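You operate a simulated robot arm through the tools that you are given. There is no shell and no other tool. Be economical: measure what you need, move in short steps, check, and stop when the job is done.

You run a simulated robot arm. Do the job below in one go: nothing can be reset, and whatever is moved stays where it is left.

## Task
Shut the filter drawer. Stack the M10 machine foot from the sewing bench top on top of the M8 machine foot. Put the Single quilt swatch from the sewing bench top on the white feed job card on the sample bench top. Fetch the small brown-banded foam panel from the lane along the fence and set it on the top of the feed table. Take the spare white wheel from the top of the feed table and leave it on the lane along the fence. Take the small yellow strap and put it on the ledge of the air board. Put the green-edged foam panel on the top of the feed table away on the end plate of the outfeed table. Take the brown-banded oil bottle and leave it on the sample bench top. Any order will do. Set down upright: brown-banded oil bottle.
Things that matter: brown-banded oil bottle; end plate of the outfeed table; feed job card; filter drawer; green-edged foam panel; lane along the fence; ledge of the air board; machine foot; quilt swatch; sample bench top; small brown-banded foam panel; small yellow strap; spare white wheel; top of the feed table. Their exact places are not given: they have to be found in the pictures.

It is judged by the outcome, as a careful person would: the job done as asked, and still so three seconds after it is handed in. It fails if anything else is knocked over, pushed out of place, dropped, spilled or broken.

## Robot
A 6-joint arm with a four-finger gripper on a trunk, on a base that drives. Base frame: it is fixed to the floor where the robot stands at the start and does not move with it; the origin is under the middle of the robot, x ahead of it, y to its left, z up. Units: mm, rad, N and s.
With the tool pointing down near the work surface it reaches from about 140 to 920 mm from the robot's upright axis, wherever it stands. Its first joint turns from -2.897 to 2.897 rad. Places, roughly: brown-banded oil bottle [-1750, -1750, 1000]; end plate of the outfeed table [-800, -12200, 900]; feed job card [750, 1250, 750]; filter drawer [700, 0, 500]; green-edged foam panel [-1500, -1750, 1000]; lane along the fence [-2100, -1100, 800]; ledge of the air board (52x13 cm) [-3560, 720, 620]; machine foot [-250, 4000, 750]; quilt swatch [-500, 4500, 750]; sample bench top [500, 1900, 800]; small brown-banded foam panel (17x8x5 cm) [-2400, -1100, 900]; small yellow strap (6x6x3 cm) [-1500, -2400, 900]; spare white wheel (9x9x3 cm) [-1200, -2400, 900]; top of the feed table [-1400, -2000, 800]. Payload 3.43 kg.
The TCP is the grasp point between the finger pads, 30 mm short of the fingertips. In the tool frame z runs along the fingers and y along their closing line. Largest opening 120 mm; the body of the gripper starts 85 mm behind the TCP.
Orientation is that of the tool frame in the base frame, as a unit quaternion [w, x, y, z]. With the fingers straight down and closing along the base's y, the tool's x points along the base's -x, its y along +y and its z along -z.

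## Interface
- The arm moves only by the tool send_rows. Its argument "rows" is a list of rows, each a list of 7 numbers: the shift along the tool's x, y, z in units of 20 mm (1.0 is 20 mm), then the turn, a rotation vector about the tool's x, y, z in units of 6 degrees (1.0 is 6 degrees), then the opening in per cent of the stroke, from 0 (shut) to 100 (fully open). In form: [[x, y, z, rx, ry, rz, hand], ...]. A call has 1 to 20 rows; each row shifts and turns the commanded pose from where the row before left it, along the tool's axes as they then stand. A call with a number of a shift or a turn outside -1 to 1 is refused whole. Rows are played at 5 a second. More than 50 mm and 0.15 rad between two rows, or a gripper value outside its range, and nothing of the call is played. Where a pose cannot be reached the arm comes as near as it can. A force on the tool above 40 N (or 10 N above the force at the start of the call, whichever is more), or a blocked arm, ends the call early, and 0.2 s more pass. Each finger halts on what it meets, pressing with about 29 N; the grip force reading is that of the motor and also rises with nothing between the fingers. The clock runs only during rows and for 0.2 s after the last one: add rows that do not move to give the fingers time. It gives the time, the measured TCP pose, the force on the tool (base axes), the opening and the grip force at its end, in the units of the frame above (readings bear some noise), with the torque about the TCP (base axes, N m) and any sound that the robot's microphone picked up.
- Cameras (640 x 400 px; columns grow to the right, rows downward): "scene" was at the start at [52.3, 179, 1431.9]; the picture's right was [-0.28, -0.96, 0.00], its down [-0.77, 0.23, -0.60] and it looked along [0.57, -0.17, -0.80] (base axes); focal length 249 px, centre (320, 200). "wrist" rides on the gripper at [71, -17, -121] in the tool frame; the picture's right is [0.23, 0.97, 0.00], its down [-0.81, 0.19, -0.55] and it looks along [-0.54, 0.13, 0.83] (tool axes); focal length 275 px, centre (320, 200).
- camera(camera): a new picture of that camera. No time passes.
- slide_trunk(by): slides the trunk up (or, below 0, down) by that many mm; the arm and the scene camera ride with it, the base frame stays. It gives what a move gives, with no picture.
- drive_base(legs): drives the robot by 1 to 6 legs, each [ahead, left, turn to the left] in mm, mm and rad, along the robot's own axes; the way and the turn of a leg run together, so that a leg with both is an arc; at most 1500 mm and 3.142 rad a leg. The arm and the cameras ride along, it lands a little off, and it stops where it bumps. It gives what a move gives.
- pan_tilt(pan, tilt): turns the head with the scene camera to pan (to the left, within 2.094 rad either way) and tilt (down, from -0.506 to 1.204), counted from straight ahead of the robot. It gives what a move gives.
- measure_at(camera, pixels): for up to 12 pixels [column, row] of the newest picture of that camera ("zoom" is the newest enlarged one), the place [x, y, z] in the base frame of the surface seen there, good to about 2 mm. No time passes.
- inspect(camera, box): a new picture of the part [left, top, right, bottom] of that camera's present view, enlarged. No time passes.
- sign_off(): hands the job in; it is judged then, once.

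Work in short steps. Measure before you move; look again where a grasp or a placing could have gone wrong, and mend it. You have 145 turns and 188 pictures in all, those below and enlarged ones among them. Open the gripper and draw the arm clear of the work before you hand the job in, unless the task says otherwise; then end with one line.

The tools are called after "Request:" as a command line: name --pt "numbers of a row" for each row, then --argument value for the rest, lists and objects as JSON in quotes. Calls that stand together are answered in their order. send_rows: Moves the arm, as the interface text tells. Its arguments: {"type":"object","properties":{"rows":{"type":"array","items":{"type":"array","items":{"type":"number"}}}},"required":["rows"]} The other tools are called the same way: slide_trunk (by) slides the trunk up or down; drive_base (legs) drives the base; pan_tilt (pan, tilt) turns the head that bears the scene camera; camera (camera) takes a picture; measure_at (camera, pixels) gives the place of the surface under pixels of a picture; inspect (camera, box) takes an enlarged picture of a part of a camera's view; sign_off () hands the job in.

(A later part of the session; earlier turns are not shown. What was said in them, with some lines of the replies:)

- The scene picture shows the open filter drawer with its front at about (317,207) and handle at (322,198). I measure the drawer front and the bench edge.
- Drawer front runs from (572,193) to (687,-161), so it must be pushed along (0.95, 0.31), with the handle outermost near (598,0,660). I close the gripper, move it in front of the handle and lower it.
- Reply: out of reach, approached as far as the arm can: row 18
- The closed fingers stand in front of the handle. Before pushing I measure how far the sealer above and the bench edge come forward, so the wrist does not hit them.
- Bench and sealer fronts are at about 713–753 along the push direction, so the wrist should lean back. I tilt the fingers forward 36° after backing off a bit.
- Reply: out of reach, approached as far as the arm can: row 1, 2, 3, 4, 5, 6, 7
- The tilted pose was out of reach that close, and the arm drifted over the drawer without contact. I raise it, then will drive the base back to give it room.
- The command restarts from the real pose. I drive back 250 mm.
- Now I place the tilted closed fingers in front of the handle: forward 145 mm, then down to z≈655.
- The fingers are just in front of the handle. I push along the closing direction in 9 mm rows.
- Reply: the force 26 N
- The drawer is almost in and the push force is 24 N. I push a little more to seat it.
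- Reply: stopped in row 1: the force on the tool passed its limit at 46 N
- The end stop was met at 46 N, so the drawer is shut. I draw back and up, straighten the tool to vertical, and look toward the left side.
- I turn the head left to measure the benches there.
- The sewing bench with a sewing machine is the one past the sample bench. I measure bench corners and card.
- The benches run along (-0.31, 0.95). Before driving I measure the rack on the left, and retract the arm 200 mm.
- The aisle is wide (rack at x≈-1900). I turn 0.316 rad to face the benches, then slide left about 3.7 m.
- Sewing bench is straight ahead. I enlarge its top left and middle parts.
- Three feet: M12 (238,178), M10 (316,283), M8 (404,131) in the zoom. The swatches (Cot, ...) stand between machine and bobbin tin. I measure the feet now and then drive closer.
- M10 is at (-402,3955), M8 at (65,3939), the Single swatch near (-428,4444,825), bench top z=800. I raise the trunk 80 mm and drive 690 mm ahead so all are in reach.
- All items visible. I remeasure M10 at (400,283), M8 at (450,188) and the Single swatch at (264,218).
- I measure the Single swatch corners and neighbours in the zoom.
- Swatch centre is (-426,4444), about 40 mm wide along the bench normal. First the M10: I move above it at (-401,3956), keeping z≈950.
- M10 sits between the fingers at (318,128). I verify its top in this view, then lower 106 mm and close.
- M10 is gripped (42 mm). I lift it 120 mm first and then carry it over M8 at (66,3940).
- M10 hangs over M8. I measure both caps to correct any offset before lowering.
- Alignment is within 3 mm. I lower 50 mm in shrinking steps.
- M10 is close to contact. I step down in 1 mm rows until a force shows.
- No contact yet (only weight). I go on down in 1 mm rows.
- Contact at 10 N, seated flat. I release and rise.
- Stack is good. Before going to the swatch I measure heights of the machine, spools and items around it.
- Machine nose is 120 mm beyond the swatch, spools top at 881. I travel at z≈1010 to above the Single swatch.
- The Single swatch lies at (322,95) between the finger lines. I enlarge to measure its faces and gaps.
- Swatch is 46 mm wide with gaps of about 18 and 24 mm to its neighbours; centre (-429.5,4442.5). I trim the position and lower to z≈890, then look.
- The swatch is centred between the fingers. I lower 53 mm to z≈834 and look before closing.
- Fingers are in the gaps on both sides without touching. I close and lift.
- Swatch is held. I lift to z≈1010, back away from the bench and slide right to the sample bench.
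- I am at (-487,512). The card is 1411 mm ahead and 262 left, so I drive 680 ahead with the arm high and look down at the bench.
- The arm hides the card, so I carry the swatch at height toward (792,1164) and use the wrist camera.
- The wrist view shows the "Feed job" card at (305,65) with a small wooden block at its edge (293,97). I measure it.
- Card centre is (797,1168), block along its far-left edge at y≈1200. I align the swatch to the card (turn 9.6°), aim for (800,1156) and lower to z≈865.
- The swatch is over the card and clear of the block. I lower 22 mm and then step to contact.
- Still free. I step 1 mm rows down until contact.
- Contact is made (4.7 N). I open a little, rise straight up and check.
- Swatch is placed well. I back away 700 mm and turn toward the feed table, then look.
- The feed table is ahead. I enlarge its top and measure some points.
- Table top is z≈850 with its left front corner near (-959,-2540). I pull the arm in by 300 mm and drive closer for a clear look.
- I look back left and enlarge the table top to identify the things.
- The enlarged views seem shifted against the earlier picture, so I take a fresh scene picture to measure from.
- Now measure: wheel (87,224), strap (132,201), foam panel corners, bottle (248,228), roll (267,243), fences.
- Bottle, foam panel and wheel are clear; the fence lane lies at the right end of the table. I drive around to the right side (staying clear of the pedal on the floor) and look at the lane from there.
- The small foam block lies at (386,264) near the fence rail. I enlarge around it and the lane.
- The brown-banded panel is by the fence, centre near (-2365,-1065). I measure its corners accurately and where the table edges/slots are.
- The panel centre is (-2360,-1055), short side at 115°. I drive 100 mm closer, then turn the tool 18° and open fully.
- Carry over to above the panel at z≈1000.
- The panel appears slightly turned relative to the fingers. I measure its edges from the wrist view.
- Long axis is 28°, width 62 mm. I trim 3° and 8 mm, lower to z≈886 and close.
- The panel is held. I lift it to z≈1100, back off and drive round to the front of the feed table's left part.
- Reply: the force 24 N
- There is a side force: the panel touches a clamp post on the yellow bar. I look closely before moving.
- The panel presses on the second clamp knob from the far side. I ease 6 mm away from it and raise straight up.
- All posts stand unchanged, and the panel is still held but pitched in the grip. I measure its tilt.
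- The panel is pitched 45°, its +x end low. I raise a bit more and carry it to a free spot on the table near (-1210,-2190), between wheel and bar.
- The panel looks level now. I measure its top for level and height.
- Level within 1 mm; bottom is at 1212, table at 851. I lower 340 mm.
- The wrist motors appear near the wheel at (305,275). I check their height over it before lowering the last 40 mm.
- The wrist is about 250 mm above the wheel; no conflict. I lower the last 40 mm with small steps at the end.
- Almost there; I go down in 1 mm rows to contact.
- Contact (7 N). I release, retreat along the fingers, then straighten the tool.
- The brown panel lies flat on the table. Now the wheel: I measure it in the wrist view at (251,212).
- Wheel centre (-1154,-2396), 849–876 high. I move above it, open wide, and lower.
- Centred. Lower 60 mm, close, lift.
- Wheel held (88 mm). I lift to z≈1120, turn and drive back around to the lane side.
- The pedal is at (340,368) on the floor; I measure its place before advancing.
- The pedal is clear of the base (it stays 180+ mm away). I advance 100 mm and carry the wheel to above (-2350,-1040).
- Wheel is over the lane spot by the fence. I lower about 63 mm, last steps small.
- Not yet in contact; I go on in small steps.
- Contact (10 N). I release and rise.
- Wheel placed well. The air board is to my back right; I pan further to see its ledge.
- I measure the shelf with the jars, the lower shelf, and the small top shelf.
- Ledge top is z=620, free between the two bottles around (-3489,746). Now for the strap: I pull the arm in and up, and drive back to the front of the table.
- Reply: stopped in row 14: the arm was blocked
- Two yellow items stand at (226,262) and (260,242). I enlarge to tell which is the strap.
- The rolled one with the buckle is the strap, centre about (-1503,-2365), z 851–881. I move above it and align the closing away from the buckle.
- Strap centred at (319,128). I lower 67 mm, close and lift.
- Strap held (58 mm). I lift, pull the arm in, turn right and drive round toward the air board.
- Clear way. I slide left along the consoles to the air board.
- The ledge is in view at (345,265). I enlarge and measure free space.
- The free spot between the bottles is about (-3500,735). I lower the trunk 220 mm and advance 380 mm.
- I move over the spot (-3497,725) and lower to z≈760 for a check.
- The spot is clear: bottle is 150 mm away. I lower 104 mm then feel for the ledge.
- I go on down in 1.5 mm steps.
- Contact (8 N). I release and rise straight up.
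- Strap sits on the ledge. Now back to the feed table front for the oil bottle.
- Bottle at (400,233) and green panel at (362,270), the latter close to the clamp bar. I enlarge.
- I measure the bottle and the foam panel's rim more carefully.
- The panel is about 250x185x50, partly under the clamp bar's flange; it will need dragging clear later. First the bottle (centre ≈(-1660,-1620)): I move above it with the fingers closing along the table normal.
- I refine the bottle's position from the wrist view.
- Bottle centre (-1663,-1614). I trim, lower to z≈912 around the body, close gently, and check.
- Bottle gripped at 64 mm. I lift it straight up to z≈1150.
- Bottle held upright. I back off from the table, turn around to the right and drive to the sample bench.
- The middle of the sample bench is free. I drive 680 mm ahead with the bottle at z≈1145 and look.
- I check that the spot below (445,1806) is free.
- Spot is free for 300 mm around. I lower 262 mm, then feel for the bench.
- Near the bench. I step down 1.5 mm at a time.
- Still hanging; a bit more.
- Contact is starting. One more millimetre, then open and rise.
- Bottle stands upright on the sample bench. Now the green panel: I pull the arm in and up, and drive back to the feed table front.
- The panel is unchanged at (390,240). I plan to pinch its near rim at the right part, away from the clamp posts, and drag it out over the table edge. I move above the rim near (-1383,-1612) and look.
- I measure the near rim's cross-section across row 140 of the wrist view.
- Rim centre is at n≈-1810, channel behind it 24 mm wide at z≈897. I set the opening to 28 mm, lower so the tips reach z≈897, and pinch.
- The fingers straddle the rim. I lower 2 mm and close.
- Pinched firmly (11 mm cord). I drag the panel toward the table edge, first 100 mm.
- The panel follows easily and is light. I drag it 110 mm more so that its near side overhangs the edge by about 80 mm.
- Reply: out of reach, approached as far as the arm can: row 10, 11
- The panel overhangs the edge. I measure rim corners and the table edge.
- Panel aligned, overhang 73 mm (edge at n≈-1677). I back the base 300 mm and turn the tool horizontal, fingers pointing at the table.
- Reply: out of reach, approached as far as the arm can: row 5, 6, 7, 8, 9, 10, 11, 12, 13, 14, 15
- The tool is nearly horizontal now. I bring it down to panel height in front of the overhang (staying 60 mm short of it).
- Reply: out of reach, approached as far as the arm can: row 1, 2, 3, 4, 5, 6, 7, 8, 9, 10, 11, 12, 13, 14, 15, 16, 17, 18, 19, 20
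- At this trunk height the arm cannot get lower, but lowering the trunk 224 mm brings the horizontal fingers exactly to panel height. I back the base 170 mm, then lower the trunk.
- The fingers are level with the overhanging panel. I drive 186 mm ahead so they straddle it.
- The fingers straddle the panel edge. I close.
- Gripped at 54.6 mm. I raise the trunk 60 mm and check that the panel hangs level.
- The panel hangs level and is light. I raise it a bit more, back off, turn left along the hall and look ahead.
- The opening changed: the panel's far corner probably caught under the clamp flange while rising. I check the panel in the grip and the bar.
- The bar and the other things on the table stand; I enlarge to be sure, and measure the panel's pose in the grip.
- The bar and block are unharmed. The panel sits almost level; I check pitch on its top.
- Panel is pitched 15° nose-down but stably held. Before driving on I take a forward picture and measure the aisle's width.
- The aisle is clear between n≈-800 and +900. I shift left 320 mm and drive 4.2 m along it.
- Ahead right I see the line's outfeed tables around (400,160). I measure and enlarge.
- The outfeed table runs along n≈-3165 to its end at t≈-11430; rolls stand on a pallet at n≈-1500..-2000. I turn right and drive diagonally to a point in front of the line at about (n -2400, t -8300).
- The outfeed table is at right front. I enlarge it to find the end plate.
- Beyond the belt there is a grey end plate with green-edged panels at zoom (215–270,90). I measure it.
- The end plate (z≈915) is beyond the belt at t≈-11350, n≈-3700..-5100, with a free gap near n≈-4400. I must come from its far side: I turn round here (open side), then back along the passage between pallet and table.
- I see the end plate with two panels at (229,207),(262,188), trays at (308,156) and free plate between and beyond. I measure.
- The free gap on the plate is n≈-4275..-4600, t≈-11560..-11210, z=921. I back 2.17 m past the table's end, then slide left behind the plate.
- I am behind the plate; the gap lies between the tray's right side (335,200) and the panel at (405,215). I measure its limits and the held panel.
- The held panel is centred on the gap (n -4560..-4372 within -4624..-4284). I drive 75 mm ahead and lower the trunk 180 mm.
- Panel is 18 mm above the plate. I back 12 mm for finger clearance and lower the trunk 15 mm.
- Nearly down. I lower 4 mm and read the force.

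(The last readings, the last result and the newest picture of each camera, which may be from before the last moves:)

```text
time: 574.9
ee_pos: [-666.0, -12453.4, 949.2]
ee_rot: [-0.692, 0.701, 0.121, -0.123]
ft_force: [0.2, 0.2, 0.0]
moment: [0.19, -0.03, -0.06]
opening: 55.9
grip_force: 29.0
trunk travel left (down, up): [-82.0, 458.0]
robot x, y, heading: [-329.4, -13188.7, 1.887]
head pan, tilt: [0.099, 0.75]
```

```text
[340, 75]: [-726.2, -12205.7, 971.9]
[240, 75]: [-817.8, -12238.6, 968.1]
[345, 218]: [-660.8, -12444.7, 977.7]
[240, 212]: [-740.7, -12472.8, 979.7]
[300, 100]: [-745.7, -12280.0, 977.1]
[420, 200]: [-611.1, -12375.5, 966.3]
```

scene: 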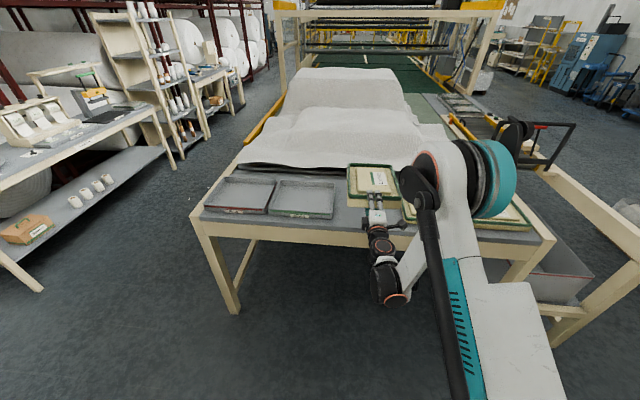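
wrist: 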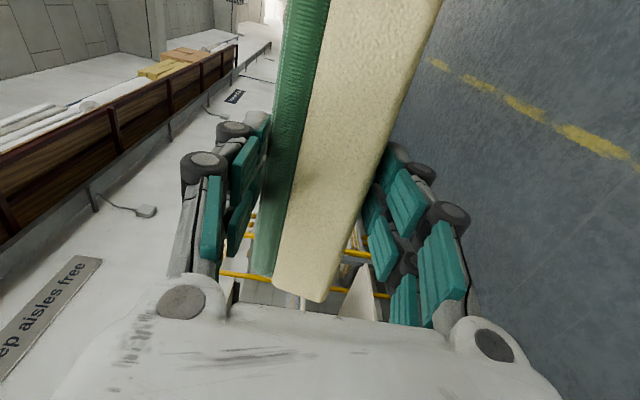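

The moment changed sign: the far end touches. I lower 2 mm more and then open gently.

Request:
slide_trunk --by -2

Request:
send_rows --pt "0 0 0 0 0 0 55" --pt "0 0 0 0 0 0 65" --pt "0 0 0 0 0 0 65"

Request:
inspect --camera "scene" --box '[320, 120, 420, 210]'

Request:
camera --camera "wrist"

```text
time: 575.4
ee_pos: [-665.3, -12452.9, 948.8]
ee_rot: [-0.694, 0.699, 0.121, -0.123]
ft_force: [-1.3, 3.1, 13.9]
moment: [0.7, -0.26, 0.0]
opening: 56.3
grip_force: 29.0
trunk travel left (down, up): [-80.0, 460.0]
robot x, y, heading: [-328.2, -13186.8, 1.887]
head pan, tilt: [0.099, 0.75]
```

```text
time: 576.2
ee_pos: [-666.9, -12452.7, 946.7]
ee_rot: [-0.693, 0.7, 0.121, -0.123]
ft_force: [-0.1, 0.0, -0.2]
moment: [-0.01, 0.0, 0.02]
opening: 78.2
grip_force: 0.1
trunk travel left (down, up): [-80.0, 460.0]
robot x, y, heading: [-330.1, -13182.2, 1.883]
head pan, tilt: [0.099, 0.75]
```

```text
4.44 times, centred on (370, 165) of scene
```

zoom: 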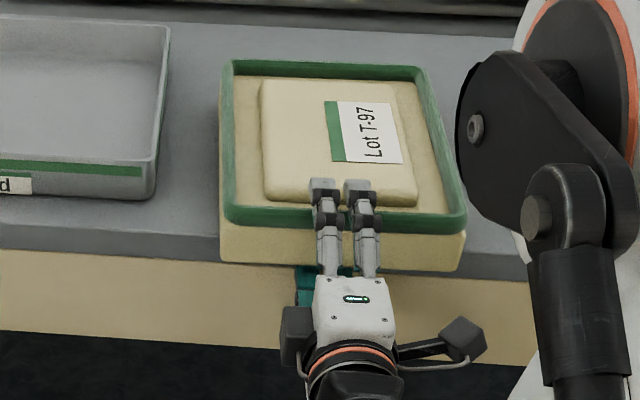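

```text
39 pictures are left
```

wrist: 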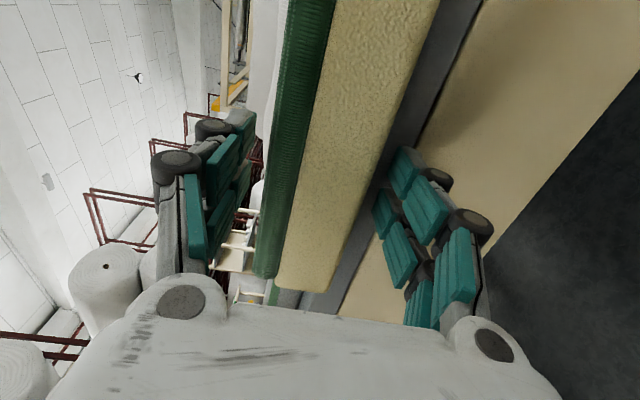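

The panel rests on the plate, overhanging about 50 mm. I back out 100 mm, close the fingers, and push it in by driving ahead 155 mm.

Request:
drive_base --legs '[[-100, 0, 0]]'

Request:
send_rows --pt "0 0 0 0 0 0 0" --pt "0 0 0 0 0 0 0" --pt "0 0 0 0 0 0 0" --pt "0 0 0 0 0 0 0"

Request:
drive_base --legs '[[155, 0, 0]]'

Request:
inspect --camera "scene" --box '[290, 100, 450, 230]'

Request:
measure_at --camera "zoom" --pixels '[[340, 175], [260, 175], [420, 180], [290, 90], [380, 90], [250, 215], [220, 215], [350, 190]]'

```text
time: 577.4
ee_pos: [-635.2, -12548.2, 948.3]
ee_rot: [-0.693, 0.7, 0.121, -0.122]
ft_force: [-0.6, -0.2, -0.6]
moment: [0.03, -0.02, -0.04]
opening: 78.0
grip_force: 0.0
trunk travel left (down, up): [-80.0, 460.0]
robot x, y, heading: [-297.8, -13282.3, 1.89]
head pan, tilt: [0.099, 0.75]
```

```text
time: 578.4
ee_pos: [-634.0, -12548.3, 947.7]
ee_rot: [-0.694, 0.699, 0.122, -0.123]
ft_force: [-0.6, 0.4, -0.2]
moment: [-0.02, -0.02, 0.02]
opening: 0.2
grip_force: 29.3
trunk travel left (down, up): [-80.0, 460.0]
robot x, y, heading: [-301.6, -13284.7, 1.889]
head pan, tilt: [0.099, 0.75]
```

```text
time: 579.8
ee_pos: [-683.1, -12401.3, 947.4]
ee_rot: [-0.694, 0.699, 0.12, -0.122]
ft_force: [0.2, -0.3, -0.6]
moment: [-0.03, 0.0, -0.03]
opening: 0.0
grip_force: 28.9
trunk travel left (down, up): [-80.0, 460.0]
robot x, y, heading: [-345.5, -13133.3, 1.888]
head pan, tilt: [0.099, 0.75]
```

```text
3.08 times, centred on (370, 165) of scene
```

zoom: 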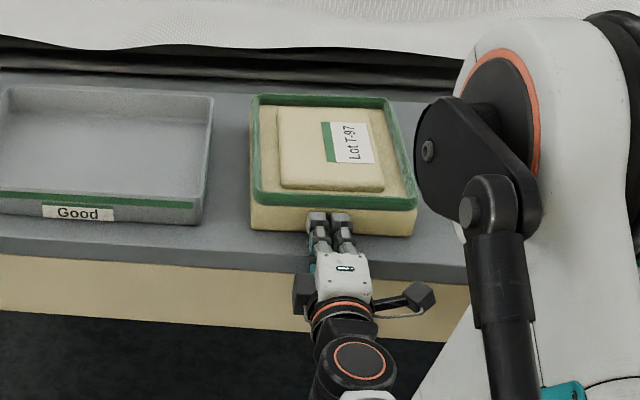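

```text
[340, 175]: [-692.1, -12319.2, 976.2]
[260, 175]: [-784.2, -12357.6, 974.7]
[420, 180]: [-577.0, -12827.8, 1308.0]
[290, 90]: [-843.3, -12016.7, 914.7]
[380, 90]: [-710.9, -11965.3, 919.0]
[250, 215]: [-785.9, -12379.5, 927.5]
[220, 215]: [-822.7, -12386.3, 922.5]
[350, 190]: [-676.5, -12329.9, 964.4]
```

The panel lies fully on the end plate. I back away 200 mm, open the gripper, and take a last look.

Request:
drive_base --legs '[[-200, 0, 0]]'

Request:
send_rows --pt "0 0 0 0 0 0 80" --pt "0 0 0 0 0 0 80" --pt "0 0 0 0 0 0 80"

Request:
camera --camera "scene"

```text
time: 581.4
ee_pos: [-621.9, -12592.8, 948.1]
ee_rot: [-0.693, 0.7, 0.122, -0.124]
ft_force: [-0.6, 0.2, -0.1]
moment: [-0.01, -0.02, 0.04]
opening: 0.1
grip_force: 28.5
trunk travel left (down, up): [-80.0, 460.0]
robot x, y, heading: [-282.2, -13321.7, 1.892]
head pan, tilt: [0.099, 0.75]
```

```text
time: 582.2
ee_pos: [-622.9, -12592.8, 948.0]
ee_rot: [-0.694, 0.699, 0.123, -0.123]
ft_force: [-0.1, 0.0, 0.1]
moment: [-0.02, 0.01, -0.02]
opening: 96.3
grip_force: 0.1
trunk travel left (down, up): [-80.0, 460.0]
robot x, y, heading: [-285.9, -13327.9, 1.894]
head pan, tilt: [0.099, 0.75]
```

```text
37 pictures are left
```

scene: 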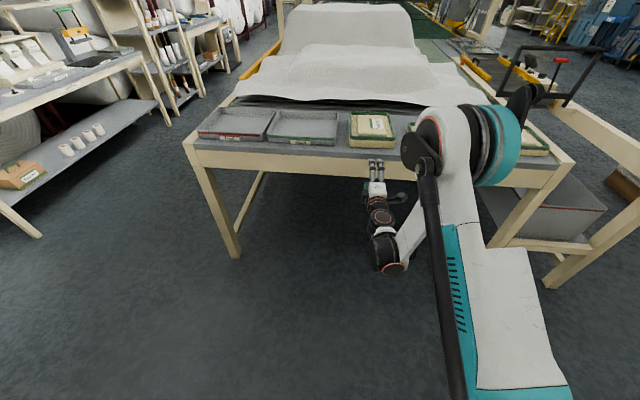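

Everything is in place: the panel is on the plate, the gripper is open and the arm is clear. I hand the job in.

Request:
sign_off

```text
The job is handed in.
```

All eight tasks are done and handed in: I shut the filter drawer and placed the seven items where you asked, with the oil bottle set down upright. While I carried them, the brown-banded panel bumped a clamp post on the feed table, and the green-edged panel probably caught the clamp bar. Pictures afterwards showed nothing there out of place.
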